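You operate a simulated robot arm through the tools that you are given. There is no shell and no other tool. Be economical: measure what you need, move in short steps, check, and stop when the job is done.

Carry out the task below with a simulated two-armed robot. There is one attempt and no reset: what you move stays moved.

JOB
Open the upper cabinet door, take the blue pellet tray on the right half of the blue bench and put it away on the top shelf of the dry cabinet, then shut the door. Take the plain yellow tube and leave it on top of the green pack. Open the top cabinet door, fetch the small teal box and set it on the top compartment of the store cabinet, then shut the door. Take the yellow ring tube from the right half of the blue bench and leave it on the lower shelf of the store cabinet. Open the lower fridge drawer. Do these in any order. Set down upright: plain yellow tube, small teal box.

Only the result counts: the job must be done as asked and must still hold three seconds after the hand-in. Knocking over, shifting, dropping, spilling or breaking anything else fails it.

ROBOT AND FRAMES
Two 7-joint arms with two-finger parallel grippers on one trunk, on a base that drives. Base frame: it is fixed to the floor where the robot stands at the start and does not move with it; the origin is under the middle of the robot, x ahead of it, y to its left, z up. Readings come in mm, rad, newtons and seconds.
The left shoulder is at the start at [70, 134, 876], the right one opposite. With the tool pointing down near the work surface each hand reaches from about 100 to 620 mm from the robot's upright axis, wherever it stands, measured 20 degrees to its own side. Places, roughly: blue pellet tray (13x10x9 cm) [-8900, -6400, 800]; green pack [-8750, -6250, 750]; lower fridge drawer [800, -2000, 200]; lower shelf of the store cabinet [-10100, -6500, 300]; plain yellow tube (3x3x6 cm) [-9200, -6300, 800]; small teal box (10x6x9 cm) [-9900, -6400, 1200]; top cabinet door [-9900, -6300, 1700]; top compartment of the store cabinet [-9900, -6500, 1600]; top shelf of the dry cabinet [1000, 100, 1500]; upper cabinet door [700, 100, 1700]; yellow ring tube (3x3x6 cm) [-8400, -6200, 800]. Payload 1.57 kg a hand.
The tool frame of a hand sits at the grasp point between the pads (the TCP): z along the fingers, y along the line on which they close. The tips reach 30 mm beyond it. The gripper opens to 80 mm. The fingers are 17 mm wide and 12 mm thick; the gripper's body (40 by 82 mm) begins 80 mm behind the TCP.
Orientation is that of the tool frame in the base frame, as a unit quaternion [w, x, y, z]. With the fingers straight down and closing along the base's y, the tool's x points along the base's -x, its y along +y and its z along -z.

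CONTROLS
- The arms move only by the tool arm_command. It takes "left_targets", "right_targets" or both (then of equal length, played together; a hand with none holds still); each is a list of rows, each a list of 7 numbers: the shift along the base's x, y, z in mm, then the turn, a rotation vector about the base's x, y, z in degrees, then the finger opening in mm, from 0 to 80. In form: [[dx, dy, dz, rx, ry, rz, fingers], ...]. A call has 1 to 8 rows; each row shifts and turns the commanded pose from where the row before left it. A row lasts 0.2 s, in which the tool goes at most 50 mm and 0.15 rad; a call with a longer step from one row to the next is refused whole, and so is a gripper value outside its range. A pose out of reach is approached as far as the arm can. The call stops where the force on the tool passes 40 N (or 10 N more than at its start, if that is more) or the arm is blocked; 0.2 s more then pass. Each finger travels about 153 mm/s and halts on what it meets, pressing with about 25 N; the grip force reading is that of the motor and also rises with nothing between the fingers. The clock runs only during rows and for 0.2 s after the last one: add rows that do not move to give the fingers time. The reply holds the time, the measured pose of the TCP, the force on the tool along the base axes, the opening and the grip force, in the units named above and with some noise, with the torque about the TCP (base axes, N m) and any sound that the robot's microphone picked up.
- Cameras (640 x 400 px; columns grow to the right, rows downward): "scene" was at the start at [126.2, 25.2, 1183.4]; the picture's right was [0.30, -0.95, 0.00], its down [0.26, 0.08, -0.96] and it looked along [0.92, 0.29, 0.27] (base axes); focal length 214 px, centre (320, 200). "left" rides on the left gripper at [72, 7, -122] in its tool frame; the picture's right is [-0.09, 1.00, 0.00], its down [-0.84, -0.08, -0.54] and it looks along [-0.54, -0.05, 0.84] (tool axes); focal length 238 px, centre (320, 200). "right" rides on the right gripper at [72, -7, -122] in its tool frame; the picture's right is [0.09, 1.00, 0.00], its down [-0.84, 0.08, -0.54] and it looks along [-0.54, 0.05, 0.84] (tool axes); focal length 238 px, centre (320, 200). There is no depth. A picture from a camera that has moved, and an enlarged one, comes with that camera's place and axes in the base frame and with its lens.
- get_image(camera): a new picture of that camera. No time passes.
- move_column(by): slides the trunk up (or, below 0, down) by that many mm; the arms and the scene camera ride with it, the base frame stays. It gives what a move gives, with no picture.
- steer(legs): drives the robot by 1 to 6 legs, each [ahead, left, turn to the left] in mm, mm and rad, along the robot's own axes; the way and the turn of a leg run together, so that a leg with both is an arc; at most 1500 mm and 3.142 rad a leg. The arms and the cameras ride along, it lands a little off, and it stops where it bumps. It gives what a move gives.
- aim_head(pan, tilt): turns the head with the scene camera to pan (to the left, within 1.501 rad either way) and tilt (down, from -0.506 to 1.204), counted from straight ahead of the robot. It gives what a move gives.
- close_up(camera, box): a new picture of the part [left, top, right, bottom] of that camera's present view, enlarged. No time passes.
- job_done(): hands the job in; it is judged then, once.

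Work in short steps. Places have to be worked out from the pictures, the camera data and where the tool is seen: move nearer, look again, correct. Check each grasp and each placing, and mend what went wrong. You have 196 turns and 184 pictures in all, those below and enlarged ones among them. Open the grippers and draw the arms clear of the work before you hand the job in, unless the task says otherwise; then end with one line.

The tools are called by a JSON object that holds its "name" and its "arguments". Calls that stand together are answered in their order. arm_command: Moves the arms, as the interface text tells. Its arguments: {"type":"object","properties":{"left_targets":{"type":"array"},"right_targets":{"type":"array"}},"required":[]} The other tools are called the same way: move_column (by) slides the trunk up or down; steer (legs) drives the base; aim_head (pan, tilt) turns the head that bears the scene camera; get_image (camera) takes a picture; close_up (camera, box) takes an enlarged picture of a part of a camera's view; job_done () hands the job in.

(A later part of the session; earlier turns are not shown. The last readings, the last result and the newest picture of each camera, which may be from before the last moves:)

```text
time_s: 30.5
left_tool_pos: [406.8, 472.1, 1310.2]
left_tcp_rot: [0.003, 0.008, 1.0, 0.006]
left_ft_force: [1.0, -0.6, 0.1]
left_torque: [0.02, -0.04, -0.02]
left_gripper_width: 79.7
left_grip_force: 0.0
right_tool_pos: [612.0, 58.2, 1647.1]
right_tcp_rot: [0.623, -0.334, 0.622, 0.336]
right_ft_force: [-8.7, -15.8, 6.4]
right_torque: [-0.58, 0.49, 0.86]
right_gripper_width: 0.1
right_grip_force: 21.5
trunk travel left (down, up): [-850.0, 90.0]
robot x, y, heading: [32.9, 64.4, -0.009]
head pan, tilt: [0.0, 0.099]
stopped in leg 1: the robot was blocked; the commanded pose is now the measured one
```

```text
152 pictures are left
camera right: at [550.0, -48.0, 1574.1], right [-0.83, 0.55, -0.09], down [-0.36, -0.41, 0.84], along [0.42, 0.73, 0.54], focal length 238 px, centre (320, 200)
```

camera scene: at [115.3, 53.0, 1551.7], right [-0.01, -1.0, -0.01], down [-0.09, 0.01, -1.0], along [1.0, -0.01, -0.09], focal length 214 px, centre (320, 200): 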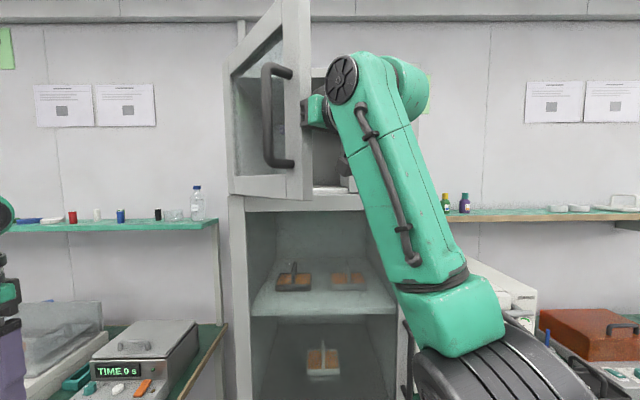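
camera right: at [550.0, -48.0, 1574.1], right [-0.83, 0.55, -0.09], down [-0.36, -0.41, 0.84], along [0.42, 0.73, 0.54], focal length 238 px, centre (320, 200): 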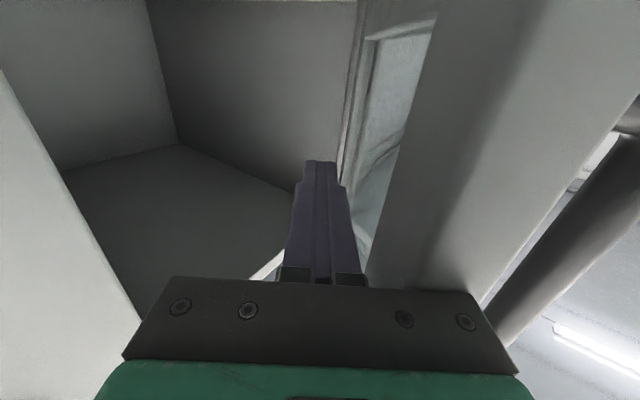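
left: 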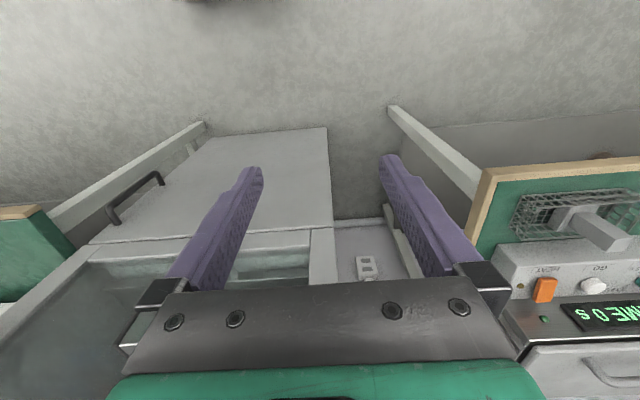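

The fingers are inside now. I push left again.

{"name": "arm_command", "arguments": {"right_targets": [[-3, 12, 0, 0, 0, 0, 0], [-5, 12, 0, 0, 0, 0, 0], [-6, 12, 0, 0, 0, 0, 0], [-6, 12, 0, 0, 0, 0, 0], [-6, 12, 0, 0, 0, 0, 0], [-6, 12, 0, 0, 0, 0, 0], [-6, 12, 0, 0, 0, 0, 0], [-6, 12, 0, 0, 0, 0, 0]]}}

{"name": "get_image", "arguments": {"camera": "right"}}

{"name": "get_image", "arguments": {"camera": "scene"}}

```text
time_s: 31.1
left_tool_pos: [406.3, 465.2, 1311.4]
left_tcp_rot: [0.003, 0.008, 1.0, 0.009]
left_ft_force: [-0.3, 1.0, 0.3]
left_torque: [0.02, -0.01, 0.0]
left_gripper_width: 80.1
left_grip_force: 0.1
right_tool_pos: [607.3, 59.2, 1646.5]
right_tcp_rot: [0.625, -0.331, 0.623, 0.334]
right_ft_force: [-16.6, -28.1, -5.4]
right_torque: [-0.28, -0.29, 1.5]
right_gripper_width: 0.0
right_grip_force: 21.4
trunk travel left (down, up): [-850.0, 90.0]
robot x, y, heading: [34.8, 68.0, -0.016]
head pan, tilt: [0.0, 0.099]
stopped in row 2 (right hand): the force on the tool passed its limit at 42 N (the readings are from after the stop); the commanded pose is now the measured one
```

```text
151 pictures are left
camera right: at [543.9, -44.7, 1574.0], right [-0.83, 0.56, -0.09], down [-0.37, -0.41, 0.83], along [0.43, 0.72, 0.54], focal length 238 px, centre (320, 200)
```

right: 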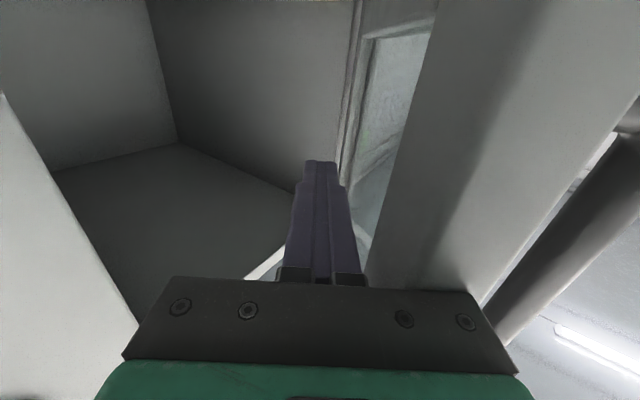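

```text
150 pictures are left
camera scene: at [165.3, 48.5, 1551.1], right [-0.01, -1.0, -0.01], down [-0.09, 0.01, -1.0], along [1.0, -0.01, -0.09], focal length 214 px, centre (320, 200)
```

scene: 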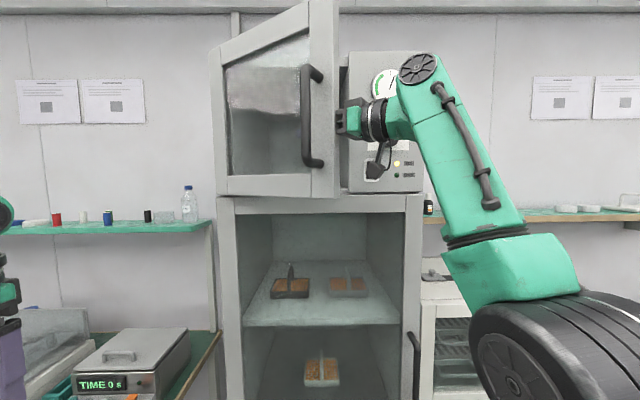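

The body touches the door before the closed fingers do. I ease off and open the fingers wide, so that the outer finger stands proud of the body, then pull outward and left.

{"name": "arm_command", "arguments": {"right_targets": [[5, -15, 0, 0, 0, 0, 0], [5, -15, 0, 0, 0, 0, 40], [0, 0, 0, 0, 0, 0, 80], [0, 0, 0, 0, 0, 0, 80], [-12, 8, 0, 0, 0, 0, 80], [-12, 8, 0, 0, 0, 0, 80], [-12, 8, 0, 0, 0, 0, 80], [-12, 8, 0, 0, 0, 0, 80]]}}

{"name": "get_image", "arguments": {"camera": "right"}}

```text
time_s: 32.9
left_tool_pos: [414.9, 481.6, 1304.2]
left_tcp_rot: [0.001, 0.008, 1.0, 0.001]
left_ft_force: [-0.8, 0.2, 0.6]
left_torque: [0.03, 0.06, -0.03]
left_gripper_width: 80.3
left_grip_force: 0.1
right_tool_pos: [577.3, 88.8, 1639.1]
right_tcp_rot: [0.618, -0.336, 0.628, 0.333]
right_ft_force: [-0.6, -0.2, -0.1]
right_torque: [0.0, -0.02, -0.04]
right_gripper_width: 79.8
right_grip_force: 0.1
right hand out of reach, approached as far as the arm can: row 2
trunk travel left (down, up): [-850.0, 90.0]
robot x, y, heading: [37.5, 64.2, -0.01]
head pan, tilt: [0.0, 0.099]
```

```text
149 pictures are left
camera right: at [514.1, -17.8, 1567.9], right [-0.83, 0.55, -0.09], down [-0.36, -0.4, 0.84], along [0.43, 0.73, 0.53], focal length 238 px, centre (320, 200)
```

right: 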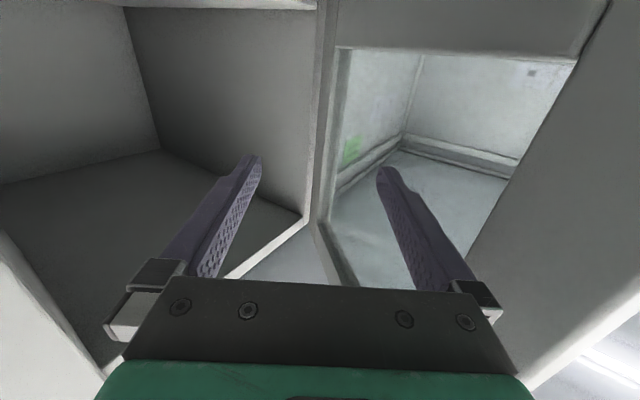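

The door moves easily now. I continue outward and left.

{"name": "arm_command", "arguments": {"right_targets": [[-12, 12, 0, 0, 0, 0, 80], [-12, 12, 0, 0, 0, 0, 80], [-12, 14, 0, 0, 0, 0, 80], [-12, 14, 0, 0, 0, 0, 80], [-10, 16, 0, 0, 0, 0, 80], [-10, 16, 0, 0, 0, 0, 80], [-10, 16, 0, 0, 0, 0, 80], [-8, 16, 0, 0, 0, 0, 80]]}}

{"name": "get_image", "arguments": {"camera": "right"}}

{"name": "get_image", "arguments": {"camera": "scene"}}

```text
time_s: 34.6
left_tool_pos: [415.4, 481.3, 1303.9]
left_tcp_rot: [0.0, 0.007, 1.0, 0.002]
left_ft_force: [-0.1, -0.5, 0.5]
left_torque: [-0.02, -0.03, -0.02]
left_gripper_width: 79.9
left_grip_force: 0.0
right_tool_pos: [491.3, 204.7, 1640.1]
right_tcp_rot: [0.619, -0.336, 0.627, 0.333]
right_ft_force: [0.8, 0.1, -0.1]
right_torque: [0.02, 0.03, -0.04]
right_gripper_width: 79.1
right_grip_force: 0.2
trunk travel left (down, up): [-850.0, 90.0]
robot x, y, heading: [36.3, 65.9, -0.009]
head pan, tilt: [0.0, 0.099]
```

```text
148 pictures are left
camera right: at [428.4, 98.4, 1568.3], right [-0.83, 0.55, -0.09], down [-0.36, -0.4, 0.84], along [0.43, 0.73, 0.53], focal length 238 px, centre (320, 200)
```

right: 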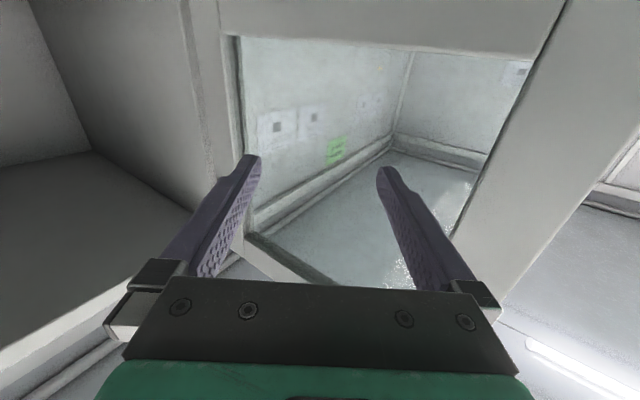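

```text
147 pictures are left
camera scene: at [175.8, 67.5, 1550.7], right [-0.01, -1.0, 0.0], down [-0.1, 0.0, -1.0], along [0.99, -0.01, -0.1], focal length 214 px, centre (320, 200)
```

scene: 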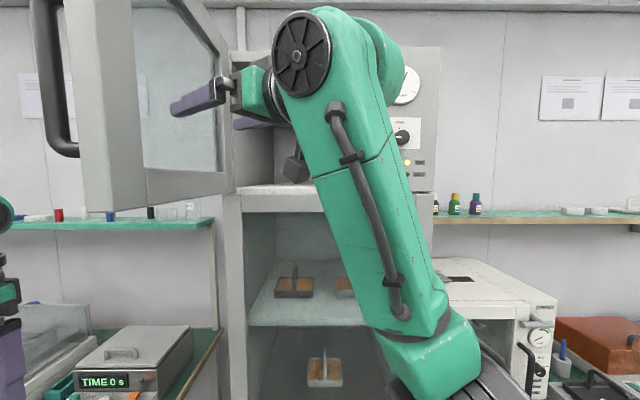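

The door now stands wide open. I withdraw the right hand and square it to forward.

{"name": "arm_command", "arguments": {"right_targets": [[0, -30, 0, 0, 0, -5, 80], [0, -32, 0, 0, 0, -7, 80], [-10, -32, 0, 0, 0, -7, 80], [-15, -32, 0, 0, 0, -7, 80], [-20, -32, 0, 0, 0, -7, 80], [-20, -32, 0, 0, 0, -8, 60], [-20, -32, -10, 0, 0, -8, 40], [-20, -32, -10, 0, 0, -8, 40]]}}

{"name": "steer", "arguments": {"legs": [[-400, 0, 0]]}}

{"name": "aim_head", "arguments": {"pan": -0.8, "tilt": 0.3}}

{"name": "get_image", "arguments": {"camera": "scene"}}

```text
time_s: 36.5
left_tool_pos: [413.2, 477.5, 1306.7]
left_tcp_rot: [0.002, 0.007, 1.0, 0.004]
left_ft_force: [-0.3, -0.3, 0.5]
left_torque: [-0.01, -0.01, 0.0]
left_gripper_width: 79.9
left_grip_force: 0.0
right_tool_pos: [394.1, -63.2, 1617.6]
right_tcp_rot: [0.693, 0.02, 0.72, -0.001]
right_ft_force: [-0.9, 0.0, 0.3]
right_torque: [0.0, 0.02, 0.07]
right_gripper_width: 40.0
right_grip_force: 0.0
trunk travel left (down, up): [-850.0, 90.0]
robot x, y, heading: [35.4, 63.8, -0.011]
head pan, tilt: [0.0, 0.099]
```

```text
time_s: 38.9
left_tool_pos: [19.8, 484.3, 1303.0]
left_tcp_rot: [0.0, 0.008, 1.0, 0.002]
left_ft_force: [0.4, 0.0, 0.7]
left_torque: [-0.01, 0.0, 0.01]
left_gripper_width: 79.8
left_grip_force: 0.0
right_tool_pos: [0.5, -54.4, 1616.9]
right_tcp_rot: [0.692, 0.018, 0.721, 0.0]
right_ft_force: [0.4, 0.5, 0.7]
right_torque: [0.02, 0.0, 0.01]
right_gripper_width: 40.3
right_grip_force: 0.1
trunk travel left (down, up): [-850.0, 90.0]
robot x, y, heading: [-365.5, 75.8, -0.017]
head pan, tilt: [0.0, 0.099]
```

```text
time_s: 40.1
left_tool_pos: [18.4, 485.2, 1304.7]
left_tcp_rot: [0.001, 0.008, 1.0, 0.001]
left_ft_force: [0.5, 0.5, 0.2]
left_torque: [0.0, -0.02, 0.0]
left_gripper_width: 80.0
left_grip_force: 0.1
right_tool_pos: [-2.2, -54.8, 1618.2]
right_tcp_rot: [0.694, 0.018, 0.72, -0.001]
right_ft_force: [0.3, 0.2, 0.0]
right_torque: [-0.01, -0.02, 0.0]
right_gripper_width: 40.1
right_grip_force: 0.0
trunk travel left (down, up): [-850.0, 90.0]
robot x, y, heading: [-363.3, 71.8, -0.013]
head pan, tilt: [-0.799, 0.3]
```

```text
146 pictures are left
camera scene: at [-249.9, 4.6, 1532.0], right [-0.72, -0.69, 0.0], down [-0.2, 0.21, -0.96], along [0.66, -0.69, -0.3], focal length 214 px, centre (320, 200)
```

scene: 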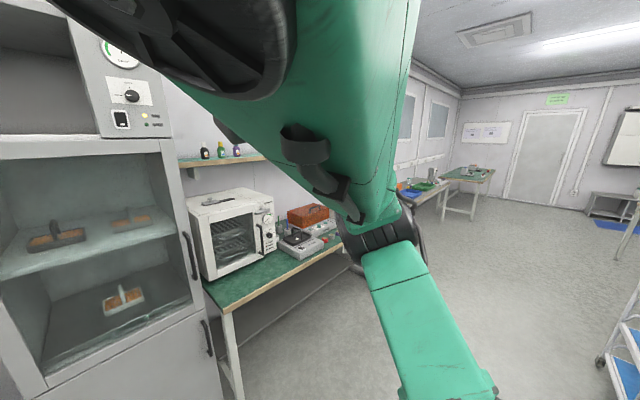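

The fridge is hidden behind the arm. I lower the trunk part way, drive to the right, and look again.

{"name": "move_column", "arguments": {"by": -400}}

{"name": "steer", "arguments": {"legs": [[150, -1100, 0]]}}

{"name": "aim_head", "arguments": {"pan": -0.75, "tilt": 0.5}}

{"name": "get_image", "arguments": {"camera": "scene"}}

```text
time_s: 43.9
left_tool_pos: [18.0, 484.6, 905.7]
left_tcp_rot: [0.001, 0.008, 1.0, 0.002]
left_ft_force: [-0.6, 0.2, -0.3]
left_torque: [-0.03, 0.01, 0.01]
left_gripper_width: 80.0
left_grip_force: 0.1
right_tool_pos: [-2.5, -54.4, 1218.7]
right_tcp_rot: [0.694, 0.018, 0.72, -0.001]
right_ft_force: [0.1, 0.1, 0.0]
right_torque: [0.0, -0.02, 0.03]
right_gripper_width: 39.9
right_grip_force: 0.0
trunk travel left (down, up): [-450.0, 490.0]
robot x, y, heading: [-362.2, 72.8, -0.016]
head pan, tilt: [-0.799, 0.3]
```

```text
time_s: 49.5
left_tool_pos: [152.2, -608.1, 904.4]
left_tcp_rot: [0.001, 0.011, 1.0, 0.002]
left_ft_force: [0.4, -0.6, 0.3]
left_torque: [0.03, 0.02, -0.01]
left_gripper_width: 79.8
left_grip_force: 0.1
right_tool_pos: [129.3, -1148.2, 1218.0]
right_tcp_rot: [0.693, 0.022, 0.72, -0.004]
right_ft_force: [0.0, -0.5, 0.5]
right_torque: [0.0, 0.02, 0.01]
right_gripper_width: 40.0
right_grip_force: 0.0
trunk travel left (down, up): [-450.0, 490.0]
robot x, y, heading: [-231.6, -1021.2, -0.019]
head pan, tilt: [-0.799, 0.3]
```

```text
time_s: 50.3
left_tool_pos: [151.8, -607.6, 905.2]
left_tcp_rot: [0.001, 0.012, 1.0, 0.002]
left_ft_force: [-0.2, -0.3, 0.3]
left_torque: [0.02, 0.07, 0.02]
left_gripper_width: 80.1
left_grip_force: 0.1
right_tool_pos: [130.1, -1146.4, 1217.9]
right_tcp_rot: [0.694, 0.02, 0.72, -0.002]
right_ft_force: [0.1, 0.9, 0.4]
right_torque: [0.05, -0.01, 0.01]
right_gripper_width: 40.2
right_grip_force: 0.2
trunk travel left (down, up): [-450.0, 490.0]
robot x, y, heading: [-228.6, -1018.3, -0.017]
head pan, tilt: [-0.75, 0.499]
```

```text
145 pictures are left
camera scene: at [-116.8, -1082.0, 1113.7], right [-0.7, -0.72, 0.0], down [-0.34, 0.33, -0.88], along [0.63, -0.61, -0.48], focal length 214 px, centre (320, 200)
```

scene: 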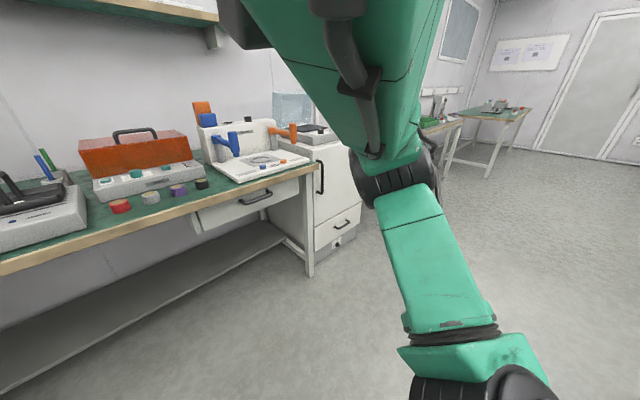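

The fridge stands beyond the bench end, its drawer handle near (660, -2046, 250). I drive further right and look at it.

{"name": "steer", "arguments": {"legs": [[-60, -850, 0.017]]}}

{"name": "aim_head", "arguments": {"pan": 0.0, "tilt": 0.65}}

{"name": "get_image", "arguments": {"camera": "scene"}}

```text
time_s: 54.8
left_tool_pos: [76.1, -1450.7, 903.7]
left_tcp_rot: [0.001, 0.004, 1.0, 0.003]
left_ft_force: [-0.6, 0.7, 0.6]
left_torque: [0.01, 0.0, -0.02]
left_gripper_width: 79.8
left_grip_force: 0.1
right_tool_pos: [59.5, -1990.2, 1218.8]
right_tcp_rot: [0.694, 0.017, 0.72, 0.0]
right_ft_force: [-0.3, 0.9, 0.3]
right_torque: [0.0, 0.0, 0.03]
right_gripper_width: 40.3
right_grip_force: 0.2
trunk travel left (down, up): [-450.0, 490.0]
robot x, y, heading: [-300.7, -1865.6, -0.004]
head pan, tilt: [-0.75, 0.499]
```

```text
time_s: 55.9
left_tool_pos: [76.8, -1450.9, 904.4]
left_tcp_rot: [0.001, 0.005, 1.0, 0.002]
left_ft_force: [-0.5, 0.5, -0.8]
left_torque: [0.0, 0.0, -0.03]
left_gripper_width: 79.8
left_grip_force: 0.0
right_tool_pos: [59.8, -1990.6, 1219.0]
right_tcp_rot: [0.694, 0.016, 0.72, 0.002]
right_ft_force: [0.3, -0.1, 0.3]
right_torque: [0.01, 0.0, 0.06]
right_gripper_width: 40.1
right_grip_force: 0.1
trunk travel left (down, up): [-450.0, 490.0]
robot x, y, heading: [-299.6, -1865.8, -0.006]
head pan, tilt: [0.0, 0.649]
```

```text
144 pictures are left
camera scene: at [-166.2, -1866.5, 1100.2], right [-0.01, -1.0, 0.0], down [-0.6, 0.0, -0.8], along [0.8, -0.01, -0.6], focal length 214 px, centre (320, 200)
```

scene: 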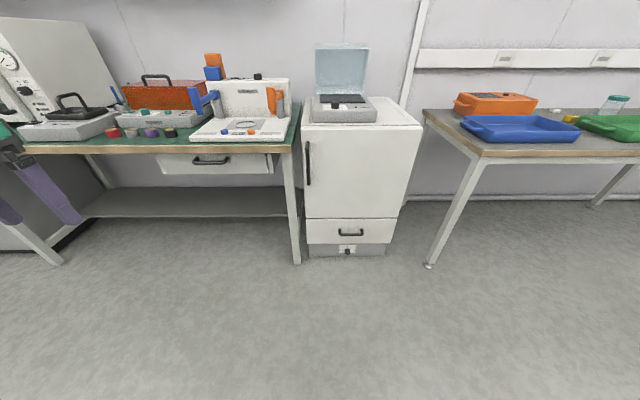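

The drawer handle is a horizontal bar near (670, -2049, 250). I lower the trunk fully and bring the right hand down, rolling it 90° so that it closes vertically.

{"name": "move_column", "arguments": {"by": -400}}

{"name": "move_column", "arguments": {"by": -40}}

{"name": "arm_command", "arguments": {"right_targets": [[10, -10, -45, 8.2, 0, 0, 60], [10, -10, -45, 8.2, 0, 0, 80], [0, -10, -45, 8.2, 0, 0, 80], [0, -10, -45, 8.2, 0, 0, 80], [0, -10, -45, 8.2, 0, 0, 80], [0, 0, -45, 8.2, 0, 0, 80], [0, 0, -45, 8.2, 0, 0, 80], [0, 0, -45, 8.2, 0, 0, 80]]}}

{"name": "arm_command", "arguments": {"right_targets": [[0, 0, -45, 8.2, 0, 0, 80], [0, 0, -45, 8.2, 0, 0, 80], [0, 0, -45, 6, 0, 0, 80], [0, 0, -30, 0, 0, 0, 80]]}}

{"name": "get_image", "arguments": {"camera": "right"}}

{"name": "get_image", "arguments": {"camera": "scene"}}

```text
time_s: 59.7
left_tool_pos: [75.4, -1451.0, 505.1]
left_tcp_rot: [0.002, 0.004, 1.0, 0.001]
left_ft_force: [-0.1, -0.6, 0.0]
left_torque: [0.04, -0.01, -0.04]
left_gripper_width: 79.9
left_grip_force: 0.0
right_tool_pos: [60.2, -1990.2, 817.9]
right_tcp_rot: [0.694, 0.017, 0.72, 0.0]
right_ft_force: [-0.6, -1.1, -0.6]
right_torque: [0.03, -0.02, 0.0]
right_gripper_width: 39.9
right_grip_force: 0.0
trunk travel left (down, up): [-50.0, 890.0]
robot x, y, heading: [-303.0, -1867.6, 0.0]
head pan, tilt: [0.0, 0.649]
```

```text
time_s: 60.5
left_tool_pos: [76.0, -1451.3, 464.3]
left_tcp_rot: [0.0, 0.005, 1.0, 0.002]
left_ft_force: [0.7, 0.3, 0.1]
left_torque: [0.0, 0.01, -0.01]
left_gripper_width: 80.0
left_grip_force: 0.2
right_tool_pos: [58.8, -1990.2, 778.9]
right_tcp_rot: [0.693, 0.017, 0.72, 0.001]
right_ft_force: [0.0, -0.3, 0.2]
right_torque: [-0.01, 0.01, -0.01]
right_gripper_width: 40.1
right_grip_force: 0.0
trunk travel left (down, up): [-10.0, 930.0]
robot x, y, heading: [-302.4, -1866.5, -0.005]
head pan, tilt: [0.0, 0.649]
```

```text
time_s: 62.3
left_tool_pos: [76.0, -1450.2, 465.3]
left_tcp_rot: [0.001, 0.004, 1.0, 0.002]
left_ft_force: [0.1, 0.7, 0.7]
left_torque: [0.02, 0.0, 0.02]
left_gripper_width: 79.9
left_grip_force: 0.1
right_tool_pos: [124.8, -2054.5, 559.6]
right_tcp_rot: [0.647, 0.315, 0.646, 0.255]
right_ft_force: [0.4, 0.1, 0.3]
right_torque: [0.03, -0.03, -0.01]
right_gripper_width: 79.9
right_grip_force: 0.1
right hand out of reach, approached as far as the arm can: row 3, 4, 6, 7, 8
trunk travel left (down, up): [-10.0, 930.0]
robot x, y, heading: [-306.5, -1866.8, -0.01]
head pan, tilt: [0.0, 0.649]
```

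```text
time_s: 63.5
left_tool_pos: [76.0, -1451.1, 465.7]
left_tcp_rot: [0.002, 0.005, 1.0, 0.003]
left_ft_force: [-0.3, 0.6, 0.2]
left_torque: [0.04, -0.01, 0.01]
left_gripper_width: 79.9
left_grip_force: 0.1
right_tool_pos: [118.2, -2050.0, 589.3]
right_tcp_rot: [0.69, 0.299, 0.602, 0.269]
right_ft_force: [0.9, 0.6, -0.6]
right_torque: [0.0, -0.02, 0.03]
right_gripper_width: 80.0
right_grip_force: 0.0
right hand out of reach, approached as far as the arm can: row 1, 2, 3, 4
trunk travel left (down, up): [-10.0, 930.0]
robot x, y, heading: [-304.2, -1864.0, -0.009]
head pan, tilt: [0.0, 0.649]
stopped in row 4 (right hand): the arm was blocked; the commanded pose is now the measured one
```

```text
143 pictures are left
camera right: at [6.8, -1990.8, 522.4], right [0.0, 0.74, 0.67], down [-0.65, -0.51, 0.56], along [0.76, -0.44, 0.48], focal length 238 px, centre (320, 200)
```

right: 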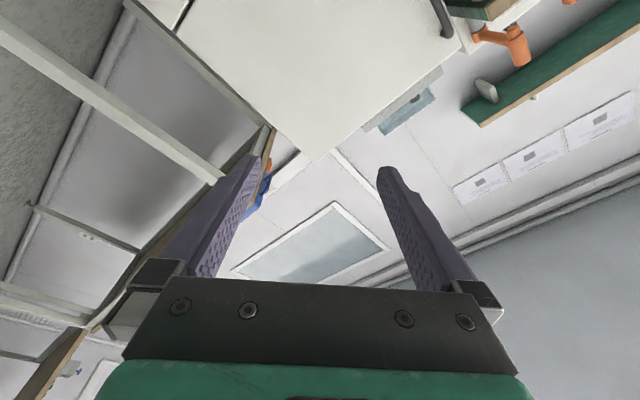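

```text
142 pictures are left
camera scene: at [-167.3, -1866.1, 660.9], right [-0.01, -1.0, 0.0], down [-0.6, 0.0, -0.8], along [0.8, -0.01, -0.6], focal length 214 px, centre (320, 200)
```

scene: 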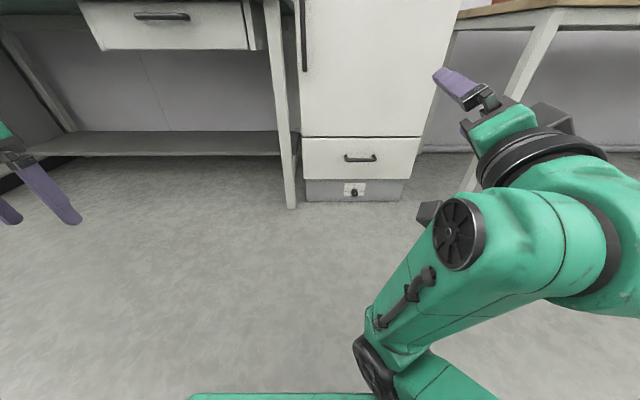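

The arm ran into its limits in that pose. I will instead point the tool down and hook the bar from above, so I turn the hand back to pointing down.

{"name": "arm_command", "arguments": {"right_targets": [[0, 0, 0, -2.75, 7.05, 3.05, 60], [0, 0, 0, -2.75, 7.05, 3.05, 40], [0, 0, 0, -2.75, 7.05, 3.05, 0], [0, 0, 0, -2.75, 7.05, 3.05, 0], [0, 0, 0, -2.75, 7.05, 3.05, 0], [0, 0, 0, -2.75, 7.05, 3.05, 0], [0, 0, 0, -2.75, 7.05, 3.05, 0], [0, 0, 0, -2.75, 7.05, 3.05, 0]]}}

{"name": "arm_command", "arguments": {"right_targets": [[0, 0, 0, -2.75, 7.05, 3.05, 0], [0, 0, 0, -2.75, 7.05, 3.05, 0], [0, 0, 0, -2.75, 7.05, 3.05, 0], [0, 0, 0, -2.75, 7.05, 3.05, 0], [0, 0, 0, -2.75, 7.05, 3.05, 0]]}}

```text
time_s: 65.3
left_tool_pos: [75.0, -1450.9, 464.1]
left_tcp_rot: [0.001, 0.005, 1.0, 0.001]
left_ft_force: [-0.6, -0.1, 0.0]
left_torque: [-0.03, -0.05, 0.03]
left_gripper_width: 80.1
left_grip_force: 0.1
right_tool_pos: [280.0, -2037.2, 537.3]
right_tcp_rot: [0.295, 0.133, 0.939, 0.118]
right_ft_force: [0.4, 0.0, -0.3]
right_torque: [-0.02, 0.0, -0.02]
right_gripper_width: 0.1
right_grip_force: 20.8
right hand out of reach, approached as far as the arm can: row 2, 3, 4, 5, 6, 7, 8
trunk travel left (down, up): [-10.0, 930.0]
robot x, y, heading: [-301.2, -1871.5, -0.004]
head pan, tilt: [0.0, 0.649]
```

```text
time_s: 66.5
left_tool_pos: [76.6, -1452.3, 464.4]
left_tcp_rot: [0.001, 0.004, 1.0, 0.001]
left_ft_force: [0.0, -0.1, -0.1]
left_torque: [-0.02, 0.01, -0.03]
left_gripper_width: 80.1
left_grip_force: 0.0
right_tool_pos: [253.7, -2052.6, 526.8]
right_tcp_rot: [0.089, 0.056, 0.994, 0.041]
right_ft_force: [-0.1, 0.3, 0.6]
right_torque: [0.0, 0.03, 0.03]
right_gripper_width: 0.0
right_grip_force: 21.5
right hand out of reach, approached as far as the arm can: row 3, 4, 5
trunk travel left (down, up): [-10.0, 930.0]
robot x, y, heading: [-304.8, -1870.3, -0.004]
head pan, tilt: [0.0, 0.649]
```

The arm converges toward pointing down. I lower the target and bring it forward, then look.

{"name": "arm_command", "arguments": {"right_targets": [[20, 0, -45, 0, 0, 0, 0], [20, 0, -45, 0, 0, 0, 0], [20, 0, -45, 0, 0, 0, 0], [20, 0, -45, 0, 0, 0, 0], [0, 0, 0, 0, 0, 0, 0], [0, 0, 0, 0, 0, 0, 0]]}}

{"name": "get_image", "arguments": {"camera": "scene"}}

```text
time_s: 67.9
left_tool_pos: [76.3, -1450.5, 464.0]
left_tcp_rot: [0.001, 0.005, 1.0, 0.002]
left_ft_force: [-0.1, -0.5, 0.4]
left_torque: [-0.02, -0.01, -0.02]
left_gripper_width: 79.7
left_grip_force: 0.1
right_tool_pos: [330.4, -2052.0, 356.0]
right_tcp_rot: [0.073, 0.046, 0.996, 0.032]
right_ft_force: [-0.9, 0.4, -0.1]
right_torque: [-0.01, 0.01, 0.04]
right_gripper_width: 0.0
right_grip_force: 21.8
right hand out of reach, approached as far as the arm can: row 4
trunk travel left (down, up): [-10.0, 930.0]
robot x, y, heading: [-300.3, -1865.9, -0.006]
head pan, tilt: [0.0, 0.649]
```

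```text
141 pictures are left
camera scene: at [-166.3, -1866.4, 660.2], right [-0.01, -1.0, 0.0], down [-0.6, 0.0, -0.8], along [0.8, 0.0, -0.6], focal length 214 px, centre (320, 200)
```

scene: 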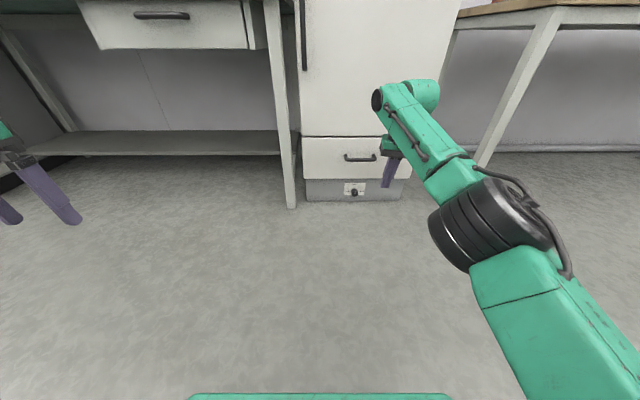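

The hand points nearly down at (330, -2052, 356); I place the handle bar at about (661, -2042, 260). I pull the arm in a little to see it respond.

{"name": "arm_command", "arguments": {"right_targets": [[-20, 0, 0, 0, 0, 0, 0], [-20, 0, 0, 0, 0, 0, 0], [-20, 0, 0, 0, 0, 0, 0], [0, 0, 0, 0, 0, 0, 0]]}}

```text
time_s: 68.9
left_tool_pos: [75.7, -1451.6, 464.7]
left_tcp_rot: [0.001, 0.003, 1.0, 0.002]
left_ft_force: [-0.8, -0.6, 0.0]
left_torque: [0.03, 0.01, 0.01]
left_gripper_width: 80.2
left_grip_force: 0.0
right_tool_pos: [268.9, -2052.4, 356.1]
right_tcp_rot: [0.068, 0.048, 0.996, 0.032]
right_ft_force: [-0.4, -0.1, -0.6]
right_torque: [-0.02, 0.0, -0.02]
right_gripper_width: 0.3
right_grip_force: 21.7
trunk travel left (down, up): [-10.0, 930.0]
robot x, y, heading: [-306.8, -1866.4, -0.008]
head pan, tilt: [0.0, 0.649]
```

It responds properly. I drive 320 mm ahead to bring the hand just before the handle, still above it, and look.

{"name": "steer", "arguments": {"legs": [[320, 8, 0]]}}

{"name": "get_image", "arguments": {"camera": "right"}}

{"name": "get_image", "arguments": {"camera": "scene"}}

```text
time_s: 71.1
left_tool_pos: [398.1, -1446.6, 465.0]
left_tcp_rot: [0.001, 0.005, 1.0, 0.002]
left_ft_force: [-0.1, 0.3, 0.9]
left_torque: [0.02, -0.01, 0.0]
left_gripper_width: 79.7
left_grip_force: 0.0
right_tool_pos: [592.8, -2046.5, 357.0]
right_tcp_rot: [0.069, 0.047, 0.996, 0.033]
right_ft_force: [-0.4, -0.7, -0.5]
right_torque: [-0.02, -0.02, 0.02]
right_gripper_width: 0.0
right_grip_force: 21.1
trunk travel left (down, up): [-10.0, 930.0]
robot x, y, heading: [19.6, -1859.3, -0.008]
head pan, tilt: [0.0, 0.649]
```

```text
140 pictures are left
camera right: at [503.3, -2053.6, 466.2], right [0.0, 1.0, 0.06], down [0.76, -0.04, 0.65], along [0.65, 0.04, -0.75], focal length 238 px, centre (320, 200)
```

right: 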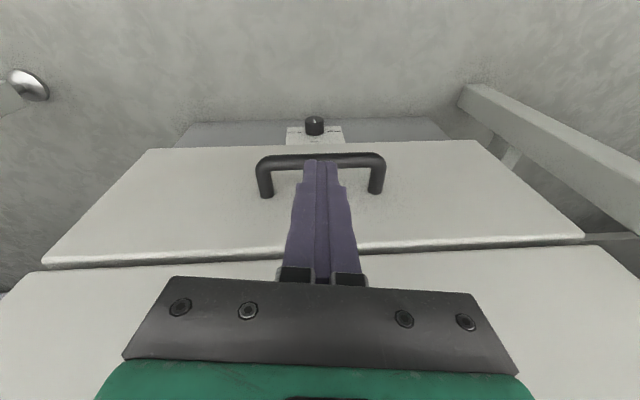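

```text
139 pictures are left
camera scene: at [155.8, -1860.7, 660.2], right [-0.01, -1.0, 0.0], down [-0.6, 0.0, -0.8], along [0.8, -0.01, -0.6], focal length 214 px, centre (320, 200)
```

scene: 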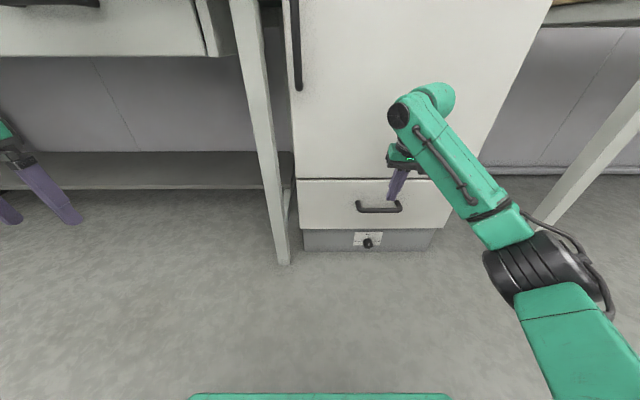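

Handle bar estimated at (653, -2043, 237), door face at x≈700. I drive 85 mm ahead to put the closed fingers above the gap between bar and face.

{"name": "steer", "arguments": {"legs": [[84, 3, 0]]}}

{"name": "get_image", "arguments": {"camera": "right"}}

{"name": "close_up", "arguments": {"camera": "scene", "box": [300, 120, 500, 280]}}

```text
time_s: 72.1
left_tool_pos: [452.7, -1444.6, 464.8]
left_tcp_rot: [0.0, 0.007, 1.0, 0.002]
left_ft_force: [-1.1, 0.3, 0.2]
left_torque: [-0.02, 0.0, 0.02]
left_gripper_width: 79.9
left_grip_force: 0.1
right_tool_pos: [638.5, -2048.4, 357.3]
right_tcp_rot: [0.056, 0.041, 0.997, 0.025]
right_ft_force: [-8.5, -1.0, 3.7]
right_torque: [0.04, -0.95, 0.03]
right_gripper_width: 0.0
right_grip_force: 21.0
trunk travel left (down, up): [-10.0, 930.0]
robot x, y, heading: [76.2, -1859.3, -0.008]
head pan, tilt: [0.0, 0.649]
stopped in leg 1: the force on the tool passed its limit at 191 N (the readings are from after the stop); the commanded pose is now the measured one
```

```text
138 pictures are left
camera right: at [552.5, -2054.2, 469.5], right [-0.01, 1.0, 0.04], down [0.77, -0.02, 0.63], along [0.63, 0.04, -0.77], focal length 238 px, centre (320, 200)
```

right: 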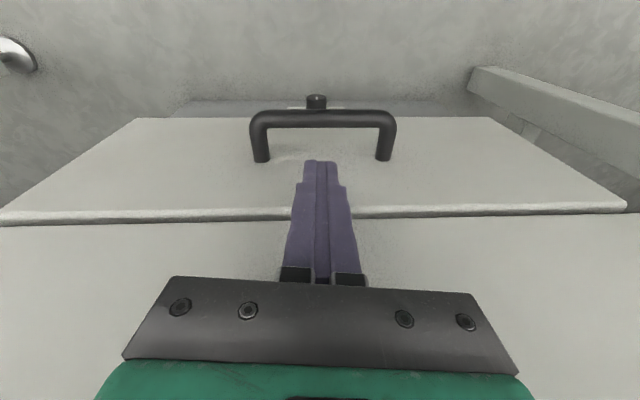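

```text
2.50 times, centred on (400, 200) of scene
camera zoom: at [209.3, -1859.5, 660.5], right [-0.01, -1.0, 0.0], down [-0.6, 0.01, -0.8], along [0.8, -0.01, -0.6], focal length 536 px, centre (120, 200)
```

zoom: 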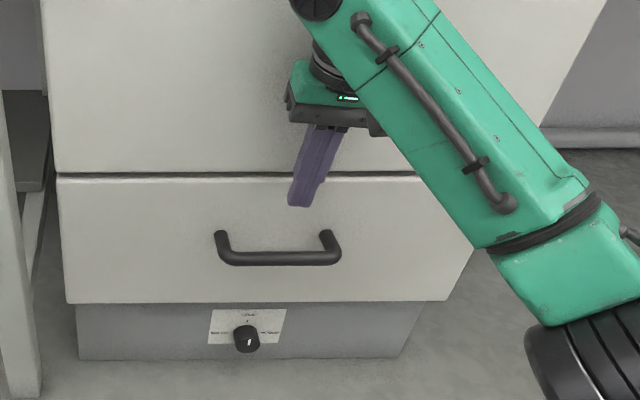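

The finger bumped the face, so the face is at x≈658 and the bar at about (619, -2045, 275). The fingers are right above the gap now, so I lower them 78 mm behind the bar.

{"name": "arm_command", "arguments": {"right_targets": [[-2, 0, -18, 0, 0, 0, 0], [0, 0, -20, 0, 0, 0, 0], [0, 0, -20, 0, 0, 0, 0], [0, 0, -20, 0, 0, 0, 0]]}}

{"name": "get_image", "arguments": {"camera": "right"}}

{"name": "close_up", "arguments": {"camera": "scene", "box": [300, 120, 500, 280]}}

```text
time_s: 73.0
left_tool_pos: [452.3, -1444.9, 466.2]
left_tcp_rot: [0.0, 0.008, 1.0, 0.001]
left_ft_force: [-0.4, 0.0, 0.5]
left_torque: [0.02, -0.01, -0.02]
left_gripper_width: 80.2
left_grip_force: 0.1
right_tool_pos: [638.0, -2047.3, 300.3]
right_tcp_rot: [0.067, 0.04, 0.997, 0.027]
right_ft_force: [-8.4, 1.6, 21.7]
right_torque: [-0.2, 0.37, -0.07]
right_gripper_width: 0.0
right_grip_force: 21.5
trunk travel left (down, up): [-10.0, 930.0]
robot x, y, heading: [69.5, -1861.5, -0.007]
head pan, tilt: [0.0, 0.649]
stopped in row 4 (right hand): the force on the tool passed its limit at 51 N (the readings are from after the stop); the commanded pose is now the measured one
```

```text
136 pictures are left
camera right: at [549.3, -2053.8, 410.0], right [-0.02, 1.0, 0.05], down [0.76, -0.02, 0.65], along [0.65, 0.04, -0.76], focal length 238 px, centre (320, 200)
```

right: 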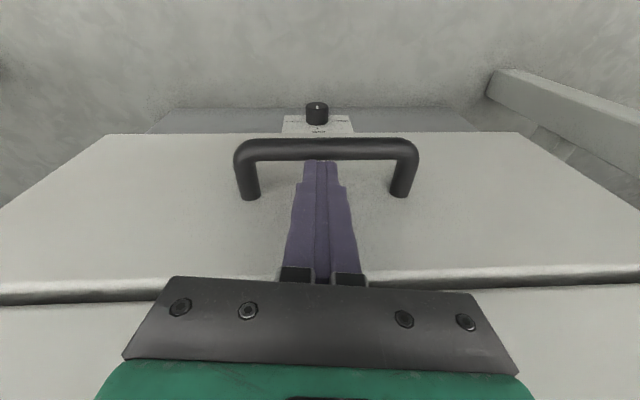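

```text
2.50 times, centred on (400, 200) of scene
camera zoom: at [207.8, -1858.9, 661.1], right [-0.01, -1.0, 0.0], down [-0.6, 0.01, -0.8], along [0.8, -0.01, -0.6], focal length 536 px, centre (120, 200)
```

zoom: 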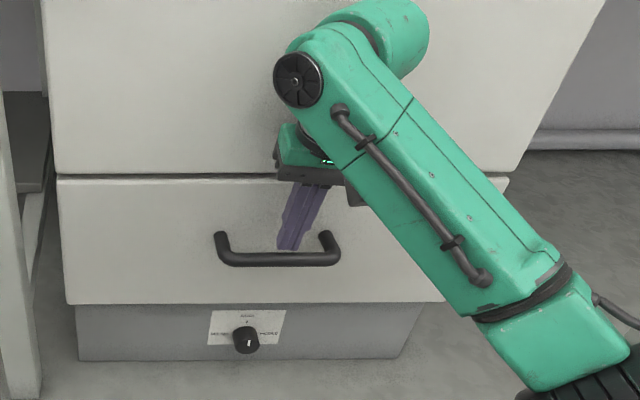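

The 17 mm finger width is too tight for the roughly 21 mm gap. I will grip the bar instead, with 12 mm finger thickness in the gap: raise and back off, yaw 90° and tilt the tool a bit further forward.

{"name": "arm_command", "arguments": {"right_targets": [[0, 0, 20, 0, 0, 0, 0], [0, 0, 25, 0, 0, 0, 0], [-30, 0, 25, 0, 0, 0, 40], [-30, 0, 0, 0, 0, -8.3, 60], [-20, 0, 0, 0, 0, -8.3, 60], [0, 0, 0, 0, 0, -8.3, 60], [0, 0, 0, 0, 0, -8.3, 60], [0, 0, 0, 0, 0, -8.3, 60]]}}

{"name": "arm_command", "arguments": {"right_targets": [[0, 0, 0, 0, 0, -8.3, 60], [0, 0, 0, 0, 0, -8.3, 60], [0, 0, 0, 0, 0, -8.3, 60], [0, 0, 0, 0, 0, -8.3, 60], [0, 0, 0, 0, 0, -8.3, 60], [0, 0, 0, 0, 0, -3, 60]]}}

{"name": "get_image", "arguments": {"camera": "right"}}

```text
time_s: 74.8
left_tool_pos: [455.2, -1445.0, 464.4]
left_tcp_rot: [0.0, 0.007, 1.0, 0.002]
left_ft_force: [0.0, -0.1, -0.1]
left_torque: [-0.01, 0.0, -0.02]
left_gripper_width: 80.1
left_grip_force: 0.0
right_tool_pos: [557.7, -2047.1, 364.7]
right_tcp_rot: [0.066, 0.392, 0.917, 0.002]
right_ft_force: [-0.3, 0.0, -0.7]
right_torque: [0.01, -0.02, -0.02]
right_gripper_width: 59.8
right_grip_force: 0.0
trunk travel left (down, up): [-10.0, 930.0]
robot x, y, heading: [72.9, -1857.7, -0.01]
head pan, tilt: [0.0, 0.649]
```

```text
time_s: 76.2
left_tool_pos: [454.8, -1444.3, 463.4]
left_tcp_rot: [-0.001, 0.007, 1.0, 0.002]
left_ft_force: [0.1, 0.1, 0.8]
left_torque: [0.01, 0.01, 0.02]
left_gripper_width: 80.0
left_grip_force: 0.0
right_tool_pos: [558.7, -2047.1, 364.0]
right_tcp_rot: [0.062, 0.71, 0.701, -0.023]
right_ft_force: [0.9, -0.2, -0.3]
right_torque: [-0.02, 0.0, 0.01]
right_gripper_width: 59.8
right_grip_force: 0.3
trunk travel left (down, up): [-10.0, 930.0]
robot x, y, heading: [71.6, -1859.0, -0.008]
head pan, tilt: [0.0, 0.649]
```

```text
134 pictures are left
camera right: at [545.6, -1961.4, 475.2], right [1.0, 0.08, 0.05], down [0.03, -0.77, 0.64], along [0.09, -0.64, -0.76], focal length 238 px, centre (320, 200)
```

right: 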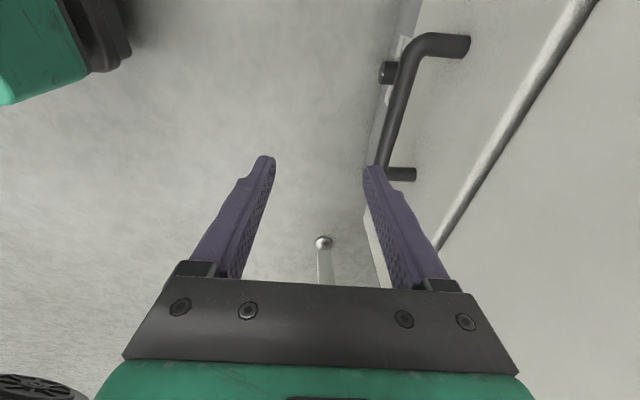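

From this side the bar sits at about (631, -2040, 262) with the face at ≈672, so there is room. I tilt the tool to ≈16° forward, line up along the approach, and narrow the opening to 36 mm.

{"name": "arm_command", "arguments": {"right_targets": [[10, 0, 0, 3.5, -6.5, 0, 50], [15, 2, 0, 3.5, -6.5, 0, 40], [15, 2, -10, 0, 0, 0, 38], [4, 0, 0, 0, 0, 0, 38]]}}

{"name": "get_image", "arguments": {"camera": "right"}}

```text
time_s: 77.2
left_tool_pos: [456.2, -1445.0, 464.6]
left_tcp_rot: [0.0, 0.007, 1.0, 0.001]
left_ft_force: [-0.3, -1.0, 0.2]
left_torque: [0.01, 0.02, -0.03]
left_gripper_width: 80.0
left_grip_force: 0.0
right_tool_pos: [602.8, -2043.1, 353.8]
right_tcp_rot: [0.099, 0.71, 0.69, 0.101]
right_ft_force: [-0.3, 0.0, -0.2]
right_torque: [0.0, -0.01, 0.01]
right_gripper_width: 38.0
right_grip_force: 0.0
trunk travel left (down, up): [-10.0, 930.0]
robot x, y, heading: [73.6, -1860.8, -0.007]
head pan, tilt: [0.0, 0.649]
```

```text
133 pictures are left
camera right: at [563.6, -1971.5, 468.6], right [0.96, 0.06, 0.28], down [-0.1, -0.84, 0.54], along [0.27, -0.54, -0.8], focal length 238 px, centre (320, 200)
```

right: 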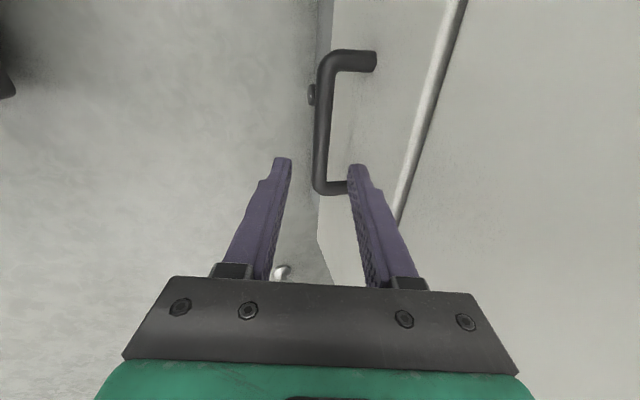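

The bar lies right between the fingers. I descend along the tool axis and close.

{"name": "arm_command", "arguments": {"right_targets": [[7, 2, -24, 0, 0, 0, 38], [7, 2, -24, 0, 0, 0, 38], [7, 2, -24, 0, 0, 0, 38], [6, 2, -22, 0, 0, 0, 38], [0, 0, 0, 0, 0, 0, 10], [0, 0, 0, 0, 0, 0, 0]]}}

{"name": "get_image", "arguments": {"camera": "right"}}

```text
time_s: 78.6
left_tool_pos: [454.1, -1444.7, 464.1]
left_tcp_rot: [-0.001, 0.008, 1.0, 0.002]
left_ft_force: [-0.2, -0.7, -0.4]
left_torque: [-0.06, 0.0, -0.02]
left_gripper_width: 79.9
left_grip_force: 0.1
right_tool_pos: [629.2, -2035.5, 260.9]
right_tcp_rot: [0.098, 0.71, 0.69, 0.102]
right_ft_force: [0.9, -1.9, 1.4]
right_torque: [0.06, 0.01, 0.62]
right_gripper_width: 16.0
right_grip_force: 31.3
trunk travel left (down, up): [-10.0, 930.0]
robot x, y, heading: [74.8, -1856.3, -0.015]
head pan, tilt: [0.0, 0.649]
```

```text
132 pictures are left
camera right: at [590.2, -1963.5, 375.4], right [0.96, 0.06, 0.28], down [-0.1, -0.84, 0.54], along [0.27, -0.54, -0.8], focal length 238 px, centre (320, 200)
```

right: 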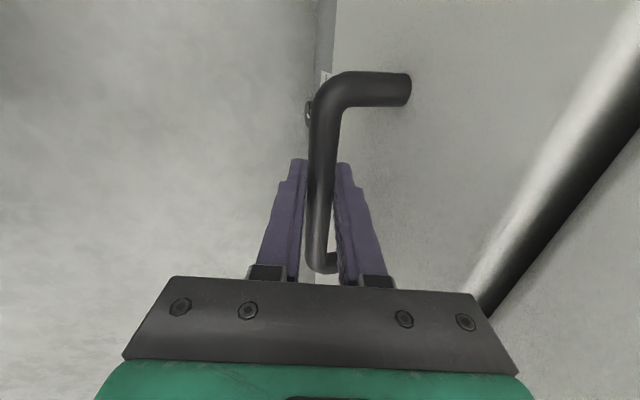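

The bar is gripped at 16 mm. I pull the drawer by driving the base back.

{"name": "steer", "arguments": {"legs": [[-120, 0, 0], [-130, 0, 0]]}}

{"name": "get_image", "arguments": {"camera": "scene"}}

```text
time_s: 80.8
left_tool_pos: [202.1, -1442.6, 464.9]
left_tcp_rot: [-0.002, 0.006, 1.0, 0.003]
left_ft_force: [0.1, 0.1, 0.0]
left_torque: [-0.02, -0.01, 0.0]
left_gripper_width: 80.2
left_grip_force: 0.0
right_tool_pos: [378.4, -2034.5, 260.5]
right_tcp_rot: [0.099, 0.71, 0.69, 0.1]
right_ft_force: [-0.8, -29.1, 1.9]
right_torque: [-0.12, 0.01, 0.56]
right_gripper_width: 16.0
right_grip_force: 31.2
trunk travel left (down, up): [-10.0, 930.0]
robot x, y, heading: [-177.1, -1856.1, -0.008]
head pan, tilt: [0.0, 0.649]
```

```text
131 pictures are left
camera scene: at [-41.2, -1857.8, 660.3], right [-0.01, -1.0, 0.0], down [-0.6, 0.01, -0.8], along [0.8, -0.01, -0.6], focal length 214 px, centre (320, 200)
```

scene: 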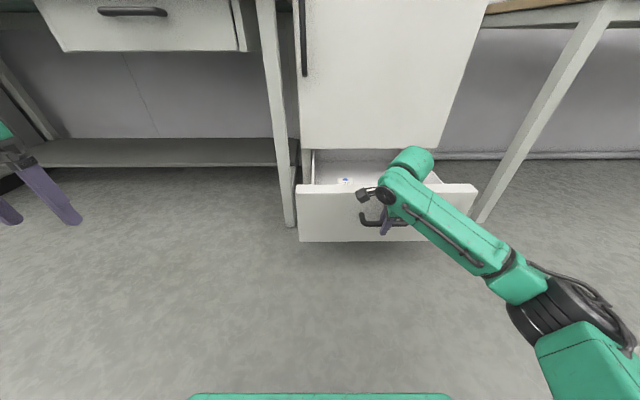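

The drawer is open by about 250 mm. I pull a little further to be safe.

{"name": "steer", "arguments": {"legs": [[-60, 0, 0]]}}

```text
time_s: 81.7
left_tool_pos: [142.7, -1441.1, 464.1]
left_tcp_rot: [-0.002, 0.006, 1.0, 0.002]
left_ft_force: [0.1, 0.0, 0.1]
left_torque: [0.02, 0.0, 0.01]
left_gripper_width: 80.0
left_grip_force: 0.0
right_tool_pos: [319.5, -2034.9, 260.4]
right_tcp_rot: [0.101, 0.711, 0.688, 0.099]
right_ft_force: [-0.5, -7.2, 1.0]
right_torque: [0.07, 0.0, 0.59]
right_gripper_width: 16.0
right_grip_force: 32.3
trunk travel left (down, up): [-10.0, 930.0]
robot x, y, heading: [-236.9, -1856.2, -0.004]
head pan, tilt: [0.0, 0.649]
```

The drawer is out about 310 mm. I release, lift out along the tool axis, and back away.

{"name": "arm_command", "arguments": {"right_targets": [[0, 0, 0, 0, 0, 0, 34], [0, 0, 0, 0, 0, 0, 34], [-7, 0, 24, 0, 0, 0, 34], [-7, 0, 24, 0, 0, 0, 34], [-7, 0, 24, 0, 0, 0, 34], [-7, 0, 24, 0, 0, 0, 34], [-20, 0, 30, 0, 0, 0, 34], [-20, 0, 30, 0, 0, 0, 34]]}}

{"name": "steer", "arguments": {"legs": [[-350, 0, 0]]}}

{"name": "get_image", "arguments": {"camera": "scene"}}

```text
time_s: 83.5
left_tool_pos: [142.0, -1442.2, 464.2]
left_tcp_rot: [-0.001, 0.006, 1.0, 0.003]
left_ft_force: [0.2, -0.7, -1.5]
left_torque: [-0.01, 0.06, -0.01]
left_gripper_width: 80.1
left_grip_force: 0.1
right_tool_pos: [248.7, -2034.0, 416.0]
right_tcp_rot: [0.1, 0.711, 0.689, 0.098]
right_ft_force: [-0.2, 0.5, 0.3]
right_torque: [-0.02, 0.0, 0.03]
right_gripper_width: 34.0
right_grip_force: 0.0
trunk travel left (down, up): [-10.0, 930.0]
robot x, y, heading: [-238.4, -1855.9, -0.006]
head pan, tilt: [0.0, 0.649]
```

```text
time_s: 85.8
left_tool_pos: [-206.9, -1437.6, 464.4]
left_tcp_rot: [0.0, 0.007, 1.0, 0.002]
left_ft_force: [0.7, 0.6, 0.3]
left_torque: [-0.01, -0.03, 0.0]
left_gripper_width: 80.2
left_grip_force: 0.2
right_tool_pos: [-98.5, -2031.8, 416.7]
right_tcp_rot: [0.1, 0.711, 0.689, 0.099]
right_ft_force: [0.7, 0.2, -0.3]
right_torque: [0.0, 0.0, -0.01]
right_gripper_width: 34.0
right_grip_force: 0.0
trunk travel left (down, up): [-10.0, 930.0]
robot x, y, heading: [-582.3, -1849.6, -0.006]
head pan, tilt: [0.0, 0.649]
```

```text
130 pictures are left
camera scene: at [-449.6, -1853.6, 660.2], right [-0.01, -1.0, 0.0], down [-0.6, 0.01, -0.8], along [0.8, -0.01, -0.6], focal length 214 px, centre (320, 200)
```

scene: 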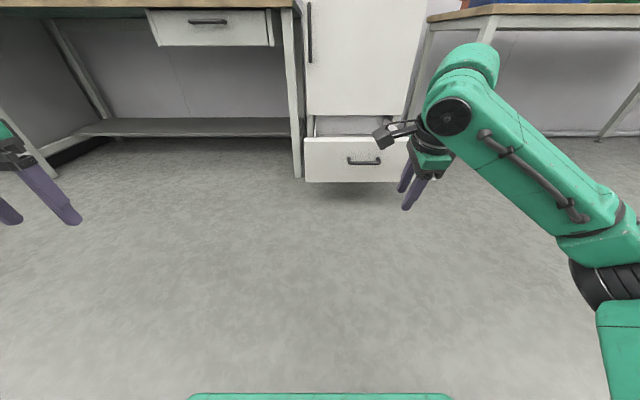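

The drawer is open and clear. I raise the trunk and look around for the way to the far bench.

{"name": "move_column", "arguments": {"by": 400}}

{"name": "aim_head", "arguments": {"pan": -1.5, "tilt": 0.35}}

{"name": "get_image", "arguments": {"camera": "scene"}}

{"name": "aim_head", "arguments": {"pan": 1.5, "tilt": 0.35}}

{"name": "get_image", "arguments": {"camera": "scene"}}

```text
time_s: 89.6
left_tool_pos: [-206.2, -1438.0, 864.1]
left_tcp_rot: [-0.001, 0.007, 1.0, 0.001]
left_ft_force: [0.2, 1.5, 0.2]
left_torque: [-0.02, -0.01, -0.02]
left_gripper_width: 79.9
left_grip_force: 0.0
right_tool_pos: [-98.5, -2030.9, 817.3]
right_tcp_rot: [0.101, 0.711, 0.689, 0.099]
right_ft_force: [-0.2, -0.1, 0.1]
right_torque: [0.02, -0.03, -0.01]
right_gripper_width: 34.0
right_grip_force: 0.1
trunk travel left (down, up): [-410.0, 530.0]
robot x, y, heading: [-586.5, -1855.7, -0.006]
head pan, tilt: [0.0, 0.649]
```

```text
time_s: 91.2
left_tool_pos: [-205.0, -1438.0, 864.5]
left_tcp_rot: [-0.001, 0.006, 1.0, 0.003]
left_ft_force: [-0.9, 0.5, 1.1]
left_torque: [-0.01, -0.01, -0.01]
left_gripper_width: 80.1
left_grip_force: 0.0
right_tool_pos: [-98.9, -2031.3, 816.1]
right_tcp_rot: [0.1, 0.71, 0.69, 0.099]
right_ft_force: [-0.8, 0.3, -0.3]
right_torque: [0.0, -0.03, 0.02]
right_gripper_width: 34.0
right_grip_force: 0.1
trunk travel left (down, up): [-410.0, 530.0]
robot x, y, heading: [-586.1, -1852.9, -0.008]
head pan, tilt: [-1.499, 0.351]
```

```text
129 pictures are left
camera scene: at [-530.4, -1945.8, 1087.3], right [-1.0, -0.06, 0.0], down [-0.02, 0.34, -0.94], along [0.06, -0.94, -0.34], focal length 214 px, centre (320, 200)
```

scene: 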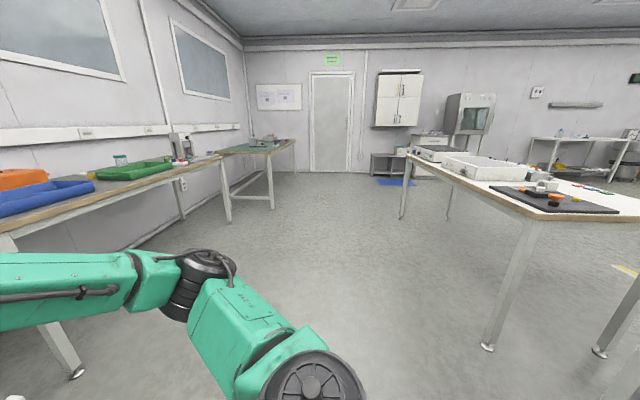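

```text
time_s: 93.8
left_tool_pos: [-205.3, -1437.7, 864.3]
left_tcp_rot: [-0.001, 0.006, 1.0, 0.001]
left_ft_force: [0.4, 0.2, -0.3]
left_torque: [0.0, -0.01, 0.01]
left_gripper_width: 80.0
left_grip_force: 0.0
right_tool_pos: [-99.0, -2031.2, 816.7]
right_tcp_rot: [0.101, 0.712, 0.688, 0.099]
right_ft_force: [-0.2, 0.1, 0.7]
right_torque: [0.01, -0.02, -0.01]
right_gripper_width: 34.2
right_grip_force: 0.0
trunk travel left (down, up): [-410.0, 530.0]
robot x, y, heading: [-584.6, -1856.5, -0.008]
head pan, tilt: [1.499, 0.351]
```

```text
128 pictures are left
camera scene: at [-528.8, -1760.0, 1087.3], right [1.0, -0.08, 0.0], down [-0.03, -0.34, -0.94], along [0.08, 0.94, -0.34], focal length 214 px, centre (320, 200)
```

scene: 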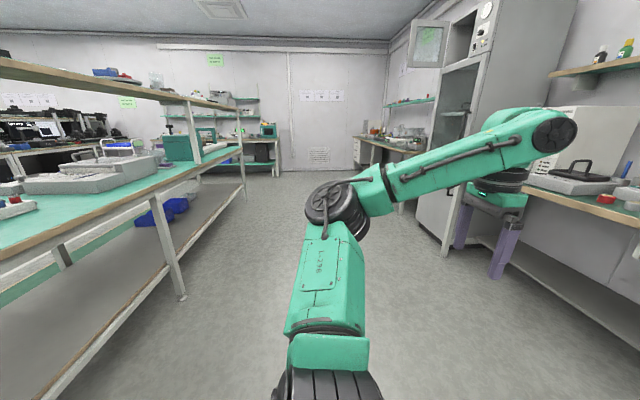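

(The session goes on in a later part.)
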